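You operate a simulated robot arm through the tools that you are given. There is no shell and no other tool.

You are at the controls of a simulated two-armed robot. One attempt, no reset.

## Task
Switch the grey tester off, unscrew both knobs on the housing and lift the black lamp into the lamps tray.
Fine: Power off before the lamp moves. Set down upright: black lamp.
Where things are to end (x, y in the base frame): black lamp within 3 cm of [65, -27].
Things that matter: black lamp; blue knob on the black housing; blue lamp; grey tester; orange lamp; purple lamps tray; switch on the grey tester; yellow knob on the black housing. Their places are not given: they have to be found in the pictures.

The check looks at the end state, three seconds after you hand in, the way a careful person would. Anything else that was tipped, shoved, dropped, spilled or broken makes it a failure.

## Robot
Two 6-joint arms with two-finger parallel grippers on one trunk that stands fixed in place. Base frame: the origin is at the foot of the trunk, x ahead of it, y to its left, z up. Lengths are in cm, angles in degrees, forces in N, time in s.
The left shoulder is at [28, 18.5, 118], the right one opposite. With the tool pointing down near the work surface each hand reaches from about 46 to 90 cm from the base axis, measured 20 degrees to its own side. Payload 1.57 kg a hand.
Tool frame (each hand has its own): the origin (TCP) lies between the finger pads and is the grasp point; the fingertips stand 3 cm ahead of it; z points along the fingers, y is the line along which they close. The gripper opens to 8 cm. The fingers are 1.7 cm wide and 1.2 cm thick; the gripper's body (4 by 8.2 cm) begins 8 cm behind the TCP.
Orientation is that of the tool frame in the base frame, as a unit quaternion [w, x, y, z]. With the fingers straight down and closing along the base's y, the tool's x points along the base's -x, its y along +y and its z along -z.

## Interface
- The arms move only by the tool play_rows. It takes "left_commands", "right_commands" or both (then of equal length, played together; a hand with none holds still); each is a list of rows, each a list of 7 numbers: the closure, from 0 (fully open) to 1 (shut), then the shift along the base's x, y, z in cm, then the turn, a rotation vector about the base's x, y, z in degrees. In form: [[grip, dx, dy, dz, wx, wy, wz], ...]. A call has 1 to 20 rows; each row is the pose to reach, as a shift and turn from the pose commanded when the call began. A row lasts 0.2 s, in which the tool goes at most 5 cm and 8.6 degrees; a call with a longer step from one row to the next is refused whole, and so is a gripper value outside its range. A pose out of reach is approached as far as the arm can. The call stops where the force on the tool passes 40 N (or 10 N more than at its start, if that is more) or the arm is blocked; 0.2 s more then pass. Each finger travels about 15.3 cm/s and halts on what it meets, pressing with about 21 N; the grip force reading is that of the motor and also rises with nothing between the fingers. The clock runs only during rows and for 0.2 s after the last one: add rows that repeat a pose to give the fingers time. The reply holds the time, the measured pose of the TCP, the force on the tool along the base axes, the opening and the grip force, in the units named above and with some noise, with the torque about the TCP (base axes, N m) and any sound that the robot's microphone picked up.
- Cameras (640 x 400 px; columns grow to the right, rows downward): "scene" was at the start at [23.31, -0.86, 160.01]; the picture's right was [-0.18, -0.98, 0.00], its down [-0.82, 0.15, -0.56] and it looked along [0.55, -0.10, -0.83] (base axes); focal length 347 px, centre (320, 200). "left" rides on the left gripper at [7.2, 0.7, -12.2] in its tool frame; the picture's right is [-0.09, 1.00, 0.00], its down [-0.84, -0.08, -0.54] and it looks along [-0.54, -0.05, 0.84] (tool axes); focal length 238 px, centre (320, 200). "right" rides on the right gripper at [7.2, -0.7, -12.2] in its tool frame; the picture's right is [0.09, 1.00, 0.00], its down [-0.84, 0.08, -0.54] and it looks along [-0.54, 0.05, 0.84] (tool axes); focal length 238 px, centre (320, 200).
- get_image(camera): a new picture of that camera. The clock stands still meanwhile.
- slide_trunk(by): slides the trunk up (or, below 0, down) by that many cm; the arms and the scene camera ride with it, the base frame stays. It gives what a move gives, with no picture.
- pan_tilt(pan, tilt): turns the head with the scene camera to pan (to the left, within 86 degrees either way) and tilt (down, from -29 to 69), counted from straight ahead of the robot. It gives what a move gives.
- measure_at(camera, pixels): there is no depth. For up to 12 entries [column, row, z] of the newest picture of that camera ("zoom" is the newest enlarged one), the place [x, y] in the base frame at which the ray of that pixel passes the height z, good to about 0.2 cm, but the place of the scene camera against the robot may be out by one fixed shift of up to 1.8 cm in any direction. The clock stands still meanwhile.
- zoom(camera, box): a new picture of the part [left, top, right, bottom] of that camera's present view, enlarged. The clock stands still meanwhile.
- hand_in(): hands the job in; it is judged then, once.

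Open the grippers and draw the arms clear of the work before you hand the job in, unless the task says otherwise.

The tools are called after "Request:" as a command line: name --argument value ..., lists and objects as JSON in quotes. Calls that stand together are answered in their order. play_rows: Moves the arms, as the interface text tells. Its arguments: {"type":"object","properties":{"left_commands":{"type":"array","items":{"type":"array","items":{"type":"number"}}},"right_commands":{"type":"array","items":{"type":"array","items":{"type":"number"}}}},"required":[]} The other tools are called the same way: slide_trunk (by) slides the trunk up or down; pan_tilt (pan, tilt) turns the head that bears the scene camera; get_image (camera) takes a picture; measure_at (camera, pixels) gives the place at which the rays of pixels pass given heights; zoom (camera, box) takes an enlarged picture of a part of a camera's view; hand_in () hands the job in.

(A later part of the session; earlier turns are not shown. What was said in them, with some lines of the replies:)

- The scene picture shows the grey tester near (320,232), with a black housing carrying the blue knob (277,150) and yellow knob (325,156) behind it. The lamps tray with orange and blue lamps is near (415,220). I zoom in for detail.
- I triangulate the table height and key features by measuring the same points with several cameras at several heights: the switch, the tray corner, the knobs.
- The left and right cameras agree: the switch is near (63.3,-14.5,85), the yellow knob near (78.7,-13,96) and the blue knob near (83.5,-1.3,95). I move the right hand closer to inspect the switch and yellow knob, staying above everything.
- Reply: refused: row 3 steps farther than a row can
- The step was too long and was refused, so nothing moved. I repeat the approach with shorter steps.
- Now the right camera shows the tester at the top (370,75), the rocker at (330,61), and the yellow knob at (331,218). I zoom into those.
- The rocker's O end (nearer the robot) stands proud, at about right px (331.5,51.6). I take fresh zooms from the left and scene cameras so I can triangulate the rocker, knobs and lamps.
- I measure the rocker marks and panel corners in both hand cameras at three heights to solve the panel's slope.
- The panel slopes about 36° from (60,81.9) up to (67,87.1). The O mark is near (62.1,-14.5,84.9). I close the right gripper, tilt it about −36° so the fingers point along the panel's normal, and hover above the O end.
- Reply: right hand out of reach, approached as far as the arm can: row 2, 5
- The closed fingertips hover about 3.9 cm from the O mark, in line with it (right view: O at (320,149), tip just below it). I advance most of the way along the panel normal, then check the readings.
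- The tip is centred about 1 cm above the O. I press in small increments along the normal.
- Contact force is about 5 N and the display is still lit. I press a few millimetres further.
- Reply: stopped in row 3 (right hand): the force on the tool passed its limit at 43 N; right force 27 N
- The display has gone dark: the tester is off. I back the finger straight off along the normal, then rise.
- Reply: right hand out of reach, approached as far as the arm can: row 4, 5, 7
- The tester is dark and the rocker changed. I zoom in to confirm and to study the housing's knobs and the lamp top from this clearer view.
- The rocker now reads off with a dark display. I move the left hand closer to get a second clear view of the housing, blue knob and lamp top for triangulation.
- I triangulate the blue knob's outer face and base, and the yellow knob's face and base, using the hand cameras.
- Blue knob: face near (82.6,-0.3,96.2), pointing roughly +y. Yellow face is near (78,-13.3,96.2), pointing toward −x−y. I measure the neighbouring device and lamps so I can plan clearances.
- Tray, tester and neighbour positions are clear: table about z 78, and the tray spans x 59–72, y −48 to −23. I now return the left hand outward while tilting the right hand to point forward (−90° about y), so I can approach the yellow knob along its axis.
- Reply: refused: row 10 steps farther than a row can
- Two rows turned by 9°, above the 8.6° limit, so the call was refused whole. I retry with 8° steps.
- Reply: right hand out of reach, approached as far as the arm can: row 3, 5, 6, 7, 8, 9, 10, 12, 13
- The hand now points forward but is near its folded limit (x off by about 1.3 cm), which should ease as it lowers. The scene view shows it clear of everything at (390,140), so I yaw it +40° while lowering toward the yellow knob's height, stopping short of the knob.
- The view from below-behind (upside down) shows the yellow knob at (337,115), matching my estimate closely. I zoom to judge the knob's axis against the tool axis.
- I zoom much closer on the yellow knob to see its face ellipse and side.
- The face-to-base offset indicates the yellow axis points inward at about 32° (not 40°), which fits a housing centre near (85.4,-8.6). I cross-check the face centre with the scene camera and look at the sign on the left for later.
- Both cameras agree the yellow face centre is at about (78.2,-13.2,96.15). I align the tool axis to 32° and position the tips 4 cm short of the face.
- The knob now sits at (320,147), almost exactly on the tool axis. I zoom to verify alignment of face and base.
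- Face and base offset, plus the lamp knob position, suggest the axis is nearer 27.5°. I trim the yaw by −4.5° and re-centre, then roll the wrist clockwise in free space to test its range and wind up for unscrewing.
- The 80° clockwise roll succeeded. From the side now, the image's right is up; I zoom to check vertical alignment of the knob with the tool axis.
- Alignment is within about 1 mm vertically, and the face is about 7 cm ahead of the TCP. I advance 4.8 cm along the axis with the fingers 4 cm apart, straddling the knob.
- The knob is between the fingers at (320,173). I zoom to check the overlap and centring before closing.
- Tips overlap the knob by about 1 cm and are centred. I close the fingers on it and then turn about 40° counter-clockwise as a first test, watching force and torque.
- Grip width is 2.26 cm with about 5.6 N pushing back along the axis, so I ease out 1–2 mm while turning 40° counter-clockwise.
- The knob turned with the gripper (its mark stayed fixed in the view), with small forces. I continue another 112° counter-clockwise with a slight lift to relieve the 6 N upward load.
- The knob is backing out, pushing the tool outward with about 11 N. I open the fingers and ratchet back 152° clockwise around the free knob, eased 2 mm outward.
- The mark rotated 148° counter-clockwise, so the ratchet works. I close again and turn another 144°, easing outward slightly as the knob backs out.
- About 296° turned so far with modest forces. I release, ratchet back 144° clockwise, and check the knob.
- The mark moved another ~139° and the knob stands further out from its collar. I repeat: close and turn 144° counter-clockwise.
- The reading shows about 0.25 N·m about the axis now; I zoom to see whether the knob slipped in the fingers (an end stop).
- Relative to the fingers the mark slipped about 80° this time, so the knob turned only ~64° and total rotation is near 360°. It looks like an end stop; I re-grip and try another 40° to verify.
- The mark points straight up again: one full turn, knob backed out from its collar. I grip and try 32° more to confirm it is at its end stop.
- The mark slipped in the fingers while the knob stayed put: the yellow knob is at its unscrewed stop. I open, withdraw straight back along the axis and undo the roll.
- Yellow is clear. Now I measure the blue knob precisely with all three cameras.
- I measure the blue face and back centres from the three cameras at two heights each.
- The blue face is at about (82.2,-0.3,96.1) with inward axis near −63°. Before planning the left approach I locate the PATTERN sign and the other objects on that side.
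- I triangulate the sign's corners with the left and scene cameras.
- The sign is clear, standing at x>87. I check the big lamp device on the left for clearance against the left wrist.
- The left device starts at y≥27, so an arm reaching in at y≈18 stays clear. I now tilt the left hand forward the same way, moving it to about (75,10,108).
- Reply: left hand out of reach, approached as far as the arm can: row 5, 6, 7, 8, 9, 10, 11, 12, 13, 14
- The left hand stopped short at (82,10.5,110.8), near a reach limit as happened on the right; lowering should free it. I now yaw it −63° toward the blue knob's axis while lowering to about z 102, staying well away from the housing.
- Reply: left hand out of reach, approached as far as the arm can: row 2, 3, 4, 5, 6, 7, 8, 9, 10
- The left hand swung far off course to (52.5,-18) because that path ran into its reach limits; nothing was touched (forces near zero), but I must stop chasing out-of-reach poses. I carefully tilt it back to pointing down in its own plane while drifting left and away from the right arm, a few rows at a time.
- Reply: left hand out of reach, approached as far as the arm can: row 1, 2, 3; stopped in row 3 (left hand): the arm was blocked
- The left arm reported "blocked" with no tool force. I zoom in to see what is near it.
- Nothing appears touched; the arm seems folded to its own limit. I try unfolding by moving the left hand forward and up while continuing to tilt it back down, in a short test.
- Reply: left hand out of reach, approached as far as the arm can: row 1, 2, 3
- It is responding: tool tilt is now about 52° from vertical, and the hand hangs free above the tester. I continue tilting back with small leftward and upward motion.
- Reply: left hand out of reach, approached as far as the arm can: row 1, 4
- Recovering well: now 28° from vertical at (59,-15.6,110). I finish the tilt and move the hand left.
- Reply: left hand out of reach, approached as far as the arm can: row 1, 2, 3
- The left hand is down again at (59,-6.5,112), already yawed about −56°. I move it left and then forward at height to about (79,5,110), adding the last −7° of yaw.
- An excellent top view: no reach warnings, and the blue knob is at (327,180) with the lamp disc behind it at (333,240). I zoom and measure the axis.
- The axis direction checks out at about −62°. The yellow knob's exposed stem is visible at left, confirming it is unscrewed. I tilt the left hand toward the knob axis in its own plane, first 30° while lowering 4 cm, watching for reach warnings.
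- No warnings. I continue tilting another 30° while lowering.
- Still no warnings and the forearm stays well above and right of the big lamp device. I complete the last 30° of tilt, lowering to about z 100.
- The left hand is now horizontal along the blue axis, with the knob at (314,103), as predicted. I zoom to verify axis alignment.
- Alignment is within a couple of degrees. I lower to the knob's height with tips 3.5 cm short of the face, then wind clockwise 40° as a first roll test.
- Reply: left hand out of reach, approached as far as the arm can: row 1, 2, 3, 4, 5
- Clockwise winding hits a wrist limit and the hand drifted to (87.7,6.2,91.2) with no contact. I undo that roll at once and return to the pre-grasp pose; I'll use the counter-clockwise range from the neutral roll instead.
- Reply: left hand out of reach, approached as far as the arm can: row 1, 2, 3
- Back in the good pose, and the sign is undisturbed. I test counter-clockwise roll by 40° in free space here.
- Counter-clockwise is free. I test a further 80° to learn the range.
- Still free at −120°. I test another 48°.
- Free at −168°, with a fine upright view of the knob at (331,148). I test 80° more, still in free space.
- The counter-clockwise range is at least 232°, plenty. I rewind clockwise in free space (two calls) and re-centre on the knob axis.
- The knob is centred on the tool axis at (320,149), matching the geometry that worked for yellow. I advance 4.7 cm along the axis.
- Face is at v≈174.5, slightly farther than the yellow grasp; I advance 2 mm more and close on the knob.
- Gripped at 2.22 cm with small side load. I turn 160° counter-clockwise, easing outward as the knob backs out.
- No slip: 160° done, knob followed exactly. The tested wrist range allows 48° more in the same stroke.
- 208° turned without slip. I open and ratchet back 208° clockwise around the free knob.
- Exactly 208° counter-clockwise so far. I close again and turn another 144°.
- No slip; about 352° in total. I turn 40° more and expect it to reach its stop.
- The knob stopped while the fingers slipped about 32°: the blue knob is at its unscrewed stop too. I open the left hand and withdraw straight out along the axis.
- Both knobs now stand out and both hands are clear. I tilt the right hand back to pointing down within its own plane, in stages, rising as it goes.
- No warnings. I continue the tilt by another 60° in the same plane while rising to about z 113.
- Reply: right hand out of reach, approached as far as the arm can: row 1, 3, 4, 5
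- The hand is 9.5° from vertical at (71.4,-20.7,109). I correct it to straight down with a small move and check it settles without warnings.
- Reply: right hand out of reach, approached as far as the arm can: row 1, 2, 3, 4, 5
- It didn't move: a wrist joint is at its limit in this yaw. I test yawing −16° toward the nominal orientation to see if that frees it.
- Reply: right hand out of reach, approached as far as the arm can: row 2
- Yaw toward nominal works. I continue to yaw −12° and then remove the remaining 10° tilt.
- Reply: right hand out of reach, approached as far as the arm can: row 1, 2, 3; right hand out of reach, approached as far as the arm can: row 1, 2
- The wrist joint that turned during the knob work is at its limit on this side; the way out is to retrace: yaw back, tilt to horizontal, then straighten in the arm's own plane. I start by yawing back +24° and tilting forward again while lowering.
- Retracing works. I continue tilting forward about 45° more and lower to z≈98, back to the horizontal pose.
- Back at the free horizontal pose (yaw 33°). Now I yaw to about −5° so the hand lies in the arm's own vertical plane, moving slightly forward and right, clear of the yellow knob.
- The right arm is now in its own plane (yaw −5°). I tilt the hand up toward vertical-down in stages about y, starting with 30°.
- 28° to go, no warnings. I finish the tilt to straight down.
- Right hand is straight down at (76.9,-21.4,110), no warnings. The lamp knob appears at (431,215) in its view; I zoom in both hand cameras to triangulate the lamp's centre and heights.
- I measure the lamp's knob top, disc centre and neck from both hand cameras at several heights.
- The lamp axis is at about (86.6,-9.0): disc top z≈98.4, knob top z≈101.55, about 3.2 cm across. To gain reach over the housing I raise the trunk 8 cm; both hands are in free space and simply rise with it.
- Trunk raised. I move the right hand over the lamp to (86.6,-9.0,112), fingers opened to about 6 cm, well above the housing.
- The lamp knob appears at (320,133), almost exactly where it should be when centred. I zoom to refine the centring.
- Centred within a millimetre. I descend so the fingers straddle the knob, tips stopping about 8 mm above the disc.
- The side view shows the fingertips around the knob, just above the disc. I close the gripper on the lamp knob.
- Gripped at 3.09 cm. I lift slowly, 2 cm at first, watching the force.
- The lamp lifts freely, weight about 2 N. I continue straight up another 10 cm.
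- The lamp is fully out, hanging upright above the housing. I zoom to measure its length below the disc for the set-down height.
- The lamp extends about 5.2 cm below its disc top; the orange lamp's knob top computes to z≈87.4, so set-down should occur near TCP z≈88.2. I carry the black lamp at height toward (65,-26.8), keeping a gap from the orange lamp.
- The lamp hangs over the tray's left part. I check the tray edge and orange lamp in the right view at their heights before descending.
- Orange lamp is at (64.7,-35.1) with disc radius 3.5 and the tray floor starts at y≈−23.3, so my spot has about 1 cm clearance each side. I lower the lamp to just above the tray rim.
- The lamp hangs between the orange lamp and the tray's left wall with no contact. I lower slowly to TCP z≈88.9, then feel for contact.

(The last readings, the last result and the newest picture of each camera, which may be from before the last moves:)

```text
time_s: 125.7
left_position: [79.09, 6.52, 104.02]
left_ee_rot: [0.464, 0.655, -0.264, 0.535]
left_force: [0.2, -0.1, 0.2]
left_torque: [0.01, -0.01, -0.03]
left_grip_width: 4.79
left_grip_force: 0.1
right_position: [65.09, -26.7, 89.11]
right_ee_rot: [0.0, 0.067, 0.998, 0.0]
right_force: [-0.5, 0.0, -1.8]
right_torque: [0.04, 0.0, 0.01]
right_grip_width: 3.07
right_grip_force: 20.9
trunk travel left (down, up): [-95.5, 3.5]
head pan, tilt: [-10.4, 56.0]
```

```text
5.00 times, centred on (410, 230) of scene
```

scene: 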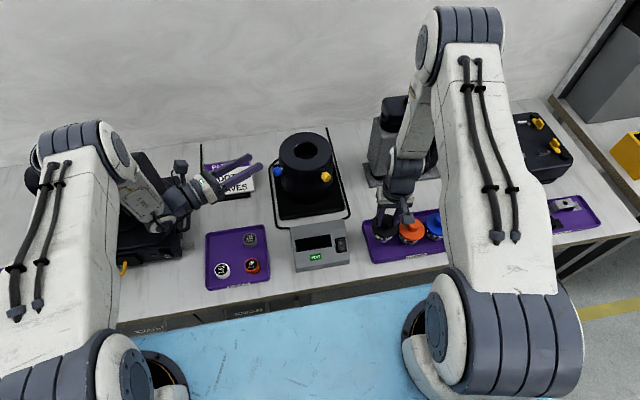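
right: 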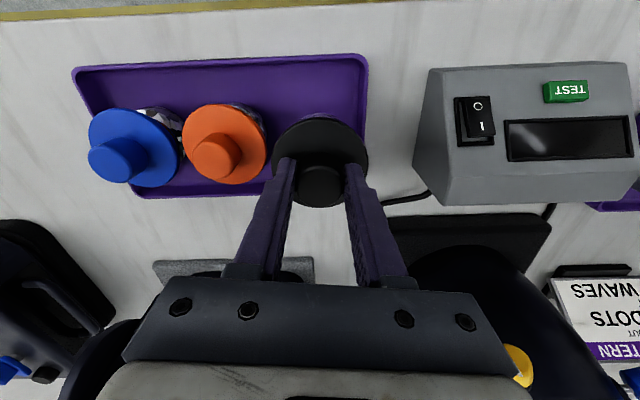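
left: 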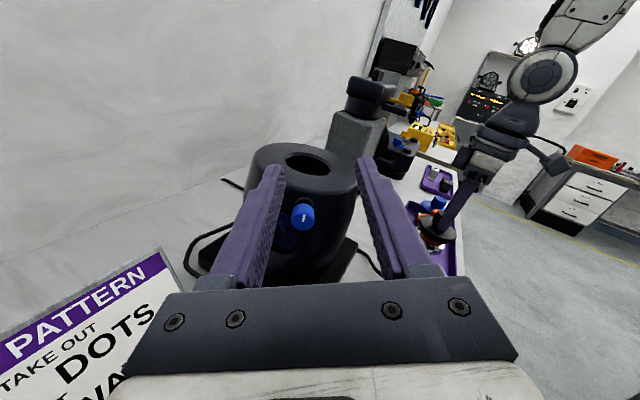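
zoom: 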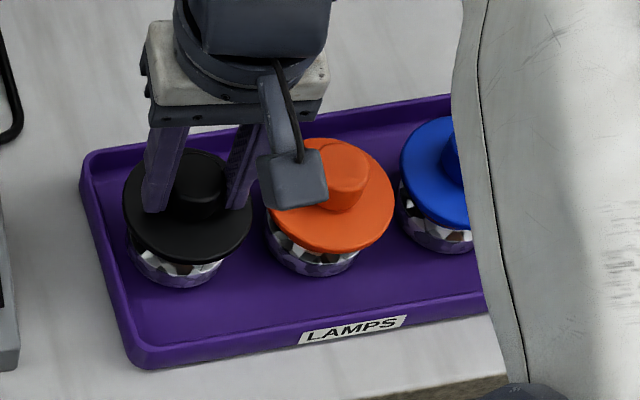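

Clear view: the lamp is just above the tray floor, apart from the orange one. I lower in small steps to feel the contact.

Request:
play_rows --right_commands '[[1, 0, 0, -0.25, 0, 0, 0], [1, 0, 0, -0.5, 0, 0, 0], [1, 0, 0, -0.5, 0, 0, 0]]'

```text
time_s: 126.5
left_position: [78.97, 6.59, 104.14]
left_ee_rot: [0.465, 0.655, -0.264, 0.534]
left_force: [-0.1, -0.3, -0.2]
left_torque: [0.02, 0.01, 0.01]
left_grip_width: 4.81
left_grip_force: 0.1
right_position: [65.06, -26.74, 88.47]
right_ee_rot: [0.001, 0.066, 0.998, 0.0]
right_force: [-0.5, -0.1, -1.8]
right_torque: [-0.02, 0.01, 0.06]
right_grip_width: 3.09
right_grip_force: 21.0
trunk travel left (down, up): [-95.5, 3.5]
head pan, tilt: [-10.4, 56.0]
```

Still hanging (−1.8 N) at z 88.47. I lower another 2–3 mm at a time.

Request:
play_rows --right_commands '[[1, 0, 0, -0.12, 0, 0, 0], [1, 0, 0, -0.25, 0, 0, 0], [1, 0, 0, -0.25, 0, 0, 0]]'

```text
time_s: 127.3
left_position: [78.88, 6.68, 104.14]
left_ee_rot: [0.465, 0.655, -0.264, 0.534]
left_force: [0.1, 0.2, -0.2]
left_torque: [0.0, 0.0, -0.02]
left_grip_width: 4.81
left_grip_force: 0.0
right_position: [65.02, -26.78, 88.25]
right_ee_rot: [0.002, 0.066, 0.998, 0.0]
right_force: [-0.7, 2.3, 10.3]
right_torque: [0.19, 0.04, -0.02]
right_grip_width: 3.07
right_grip_force: 20.6
trunk travel left (down, up): [-95.5, 3.5]
head pan, tilt: [-10.4, 56.0]
```

Contact at z≈88.25 (+10 N), as predicted. I ease up 1 mm to unload it, then open the fingers gently.

Request:
play_rows --right_commands '[[1, 0, 0, 0.1, 0, 0, 0], [1, 0, 0, 0.1, 0, 0, 0]]'

Request:
zoom --camera "scene" --box '[350, 190, 470, 270]'

```text
time_s: 127.9
left_position: [78.94, 6.5, 104.19]
left_ee_rot: [0.465, 0.656, -0.262, 0.534]
left_force: [-0.5, -0.2, 0.3]
left_torque: [-0.01, 0.01, 0.06]
left_grip_width: 4.81
left_grip_force: 0.1
right_position: [65.11, -26.86, 88.33]
right_ee_rot: [0.001, 0.066, 0.998, 0.0]
right_force: [0.9, 0.3, -0.3]
right_torque: [-0.01, -0.09, 0.0]
right_grip_width: 3.07
right_grip_force: 20.7
trunk travel left (down, up): [-95.5, 3.5]
head pan, tilt: [-10.4, 56.0]
```

```text
5.00 times, centred on (410, 230) of scene
```

zoom: 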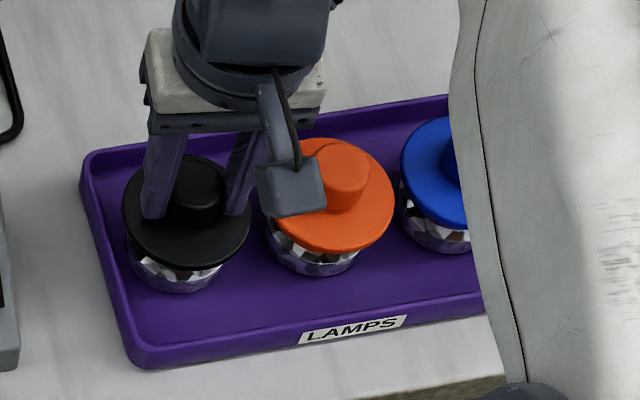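

The load is near zero and the lamp stands in the tray. I open the fingers to about 4.8 cm.

Request:
play_rows --right_commands '[[0.58, 0, 0, 0, 0, 0, 0], [0.5, 0, 0, 0, 0, 0, 0], [0.4, 0, 0, 0, 0, 0, 0], [0.4, 0, 0, 0, 0, 0, 0]]'

Request:
get_image --camera "right"

Request:
zoom --camera "scene" --box '[350, 190, 470, 270]'

```text
time_s: 128.9
left_position: [79.07, 6.69, 104.26]
left_ee_rot: [0.465, 0.655, -0.264, 0.534]
left_force: [0.3, 0.1, 0.3]
left_torque: [-0.04, 0.0, 0.0]
left_grip_width: 4.78
left_grip_force: 0.0
right_position: [65.07, -26.77, 88.37]
right_ee_rot: [0.001, 0.066, 0.998, 0.001]
right_force: [-0.9, -0.8, 0.3]
right_torque: [-0.02, 0.03, 0.0]
right_grip_width: 4.81
right_grip_force: 0.0
trunk travel left (down, up): [-95.5, 3.5]
head pan, tilt: [-10.4, 56.0]
```

```text
taken
```

right: 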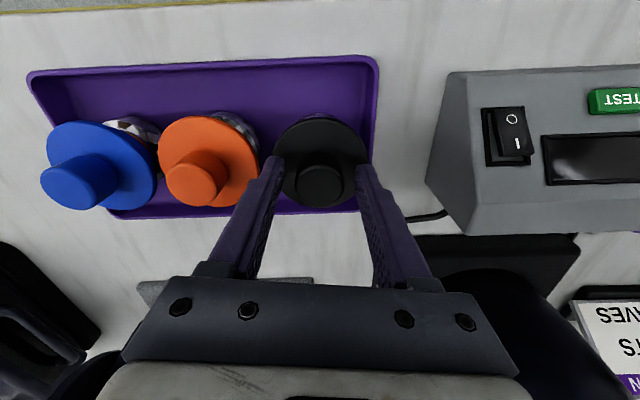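

```text
5.00 times, centred on (410, 230) of scene
```

zoom: 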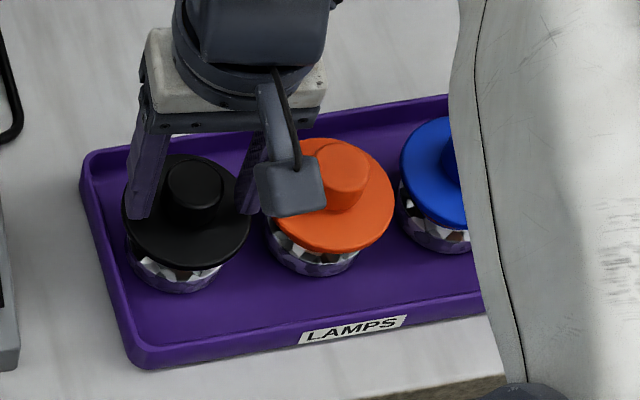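

Released; the lamp stands upright next to the orange lamp. I raise the right hand straight up.

Request:
play_rows --right_commands '[[0.4, 0, 0, 1, 0, 0, 0], [0.4, 0, 0, 3, 0, 0, 0], [0.4, 0, 0, 6, 0, 0, 0], [0.4, 0, 0, 10, 0, 0, 0], [0.4, 0, 0, 14, 0, 0, 0], [0.4, 0, 0, 18, 0, 0, 0], [0.4, 0, 0, 22, 0, 0, 0], [0.2, 0, 0, 26, 0, 0, 0], [0, 0, 0, 28, 0, 0, 0], [0, 0, 0, 28, 0, 0, 0]]'

Request:
get_image --camera "right"

Request:
get_image --camera "scene"

```text
time_s: 131.1
left_position: [79.03, 6.51, 104.13]
left_ee_rot: [0.464, 0.655, -0.263, 0.535]
left_force: [0.0, -1.0, 0.0]
left_torque: [-0.01, 0.02, 0.0]
left_grip_width: 4.8
left_grip_force: 0.1
right_position: [65.03, -26.81, 116.25]
right_ee_rot: [0.001, 0.066, 0.998, 0.001]
right_force: [-0.4, 0.9, -0.3]
right_torque: [0.01, 0.03, 0.02]
right_grip_width: 8.03
right_grip_force: 0.1
trunk travel left (down, up): [-95.5, 3.5]
head pan, tilt: [-10.4, 56.0]
```

```text
taken
```

right: 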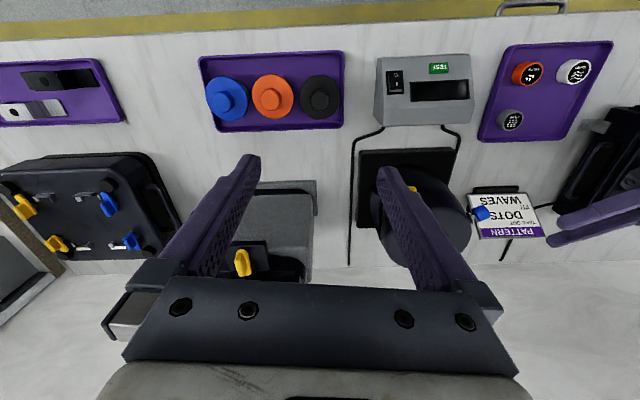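

```text
taken
```

scene: 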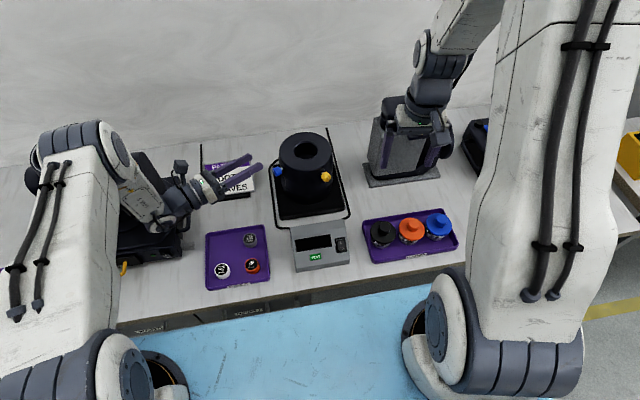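

The black lamp stands in the tray beside the others. I measure where it is and verify tester, housing and knobs by zoom.

Request:
measure_at --camera "right" --pixels '[[319.5, 100, 87.4], [320, 96, 84.3], [272, 96, 84.3], [226, 98, 84.3]]'

Request:
zoom --camera "right" --box '[190, 40, 360, 140]'

Request:
zoom --camera "scene" --box '[250, 120, 470, 280]'

```text
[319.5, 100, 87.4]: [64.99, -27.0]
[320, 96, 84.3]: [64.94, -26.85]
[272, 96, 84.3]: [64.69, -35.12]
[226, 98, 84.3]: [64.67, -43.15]
```

```text
3.76 times, centred on (275, 90) of right
```

zoom: 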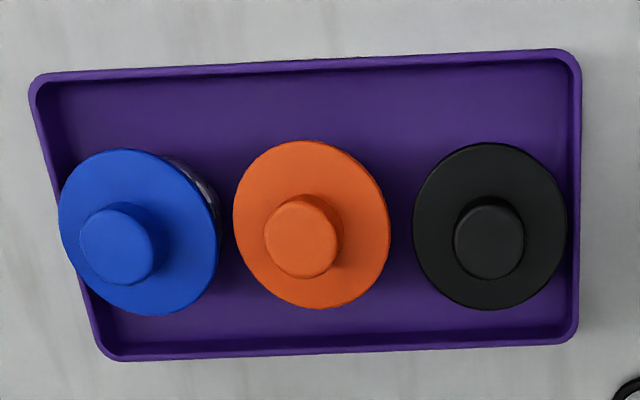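

```text
2.50 times, centred on (360, 200) of scene
```

zoom: 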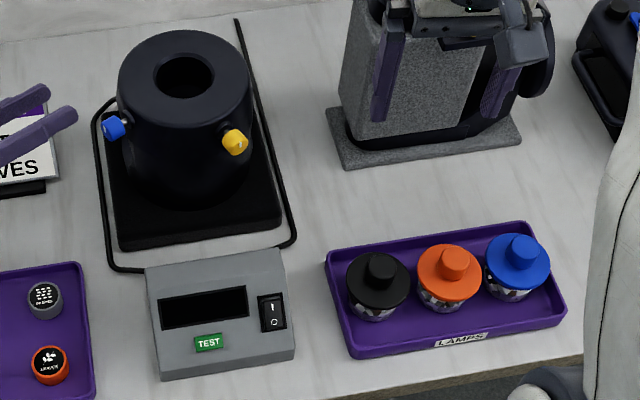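

Everything is as wanted: lamp at (65.0,-26.9), neighbours unmoved, tester dark, both knobs out. I draw the right hand back and lift the left hand straight up, opening both grippers.

Request:
play_rows --left_commands '[[0.4, 0, 0, 2, 0, 0, 0], [0.4, 0, 0, 4, 0, 0, 0], [0.3, 0, 0, 6, 0, 0, 0], [0.2, 0, 0, 8, 0, 0, 0], [0, 0, 0, 8, 0, 0, 0], [0, 0, 0, 8, 0, 0, 0]]' --right_commands '[[0, -2, -0.5, 1, 0, 0, 0], [0, -4, -1, 2, 0, 0, 0], [0, -6, -1.5, 3, 0, 0, 0], [0, -8, -2, 4, 0, 0, 0], [0, -10, -3, 5, 0, 0, 0], [0, -10, -3, 5, 0, 0, 0]]'

Request:
get_image --camera "scene"

```text
time_s: 132.5
left_position: [78.96, 6.61, 112.17]
left_ee_rot: [0.464, 0.655, -0.263, 0.535]
left_force: [-0.3, -0.2, 0.6]
left_torque: [-0.01, 0.02, -0.03]
left_grip_width: 8.0
left_grip_force: 0.0
right_position: [55.11, -29.74, 121.28]
right_ee_rot: [0.001, 0.066, 0.998, 0.0]
right_force: [0.2, -0.1, 0.5]
right_torque: [-0.01, 0.02, 0.0]
right_grip_width: 7.99
right_grip_force: 0.0
trunk travel left (down, up): [-95.5, 3.5]
head pan, tilt: [-10.4, 56.0]
```

```text
taken
```

scene: 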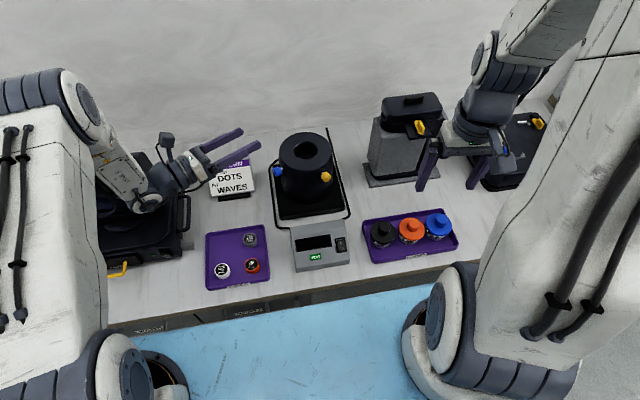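

Both grippers are open and both hands hang well clear. A final zoom confirms the end state before I hand in.

Request:
zoom --camera "scene" --box '[190, 120, 470, 300]'

```text
2.22 times, centred on (330, 210) of scene
```

zoom: 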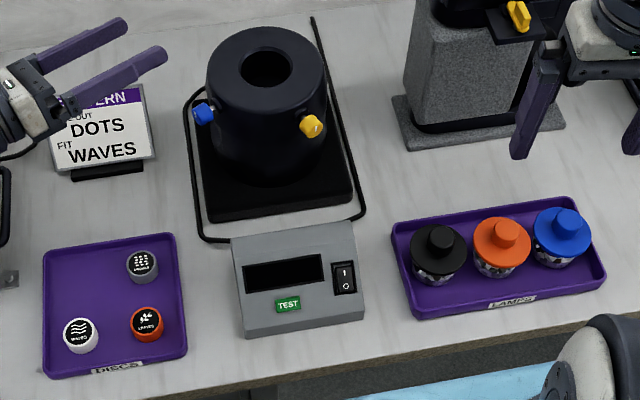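

The tester is off and its display is dark. Both knobs are unscrewed, and the black lamp stands upright in the lamps tray at (65,-27). Nothing else has been disturbed, so I hand in.

Request:
hand_in

```text
The job is handed in.
```

The job is handed in: the grey tester is off, both knobs on the black housing are unscrewed, and the black lamp stands upright in the lamps tray. I haven't seen the result of the check.

- **Power:** I pressed the tester's rocker to O before touching the lamp, and the display went dark.
- **Knobs:** The yellow and blue knobs each turned one full turn counter-clockwise. They then slipped in the fingers at a stop and stayed out on their stems, still attached to the housing.
- **Lamp:** It measured at about (65.0, -26.9), within the 3 cm allowed around (65, -27). The orange lamp had not moved, and the blue lamp still stands in its place.
- **Stray arm motion:** While I was positioning the left arm, it ran past its reach limits twice and swung well off course. It also once reported being blocked. No contact force showed, and the final picture shows nothing tipped or shifted.

Both grippers are open and both hands are clear of the work. The trunk is 8 cm higher than at the start, because I raised it to reach the lamp.
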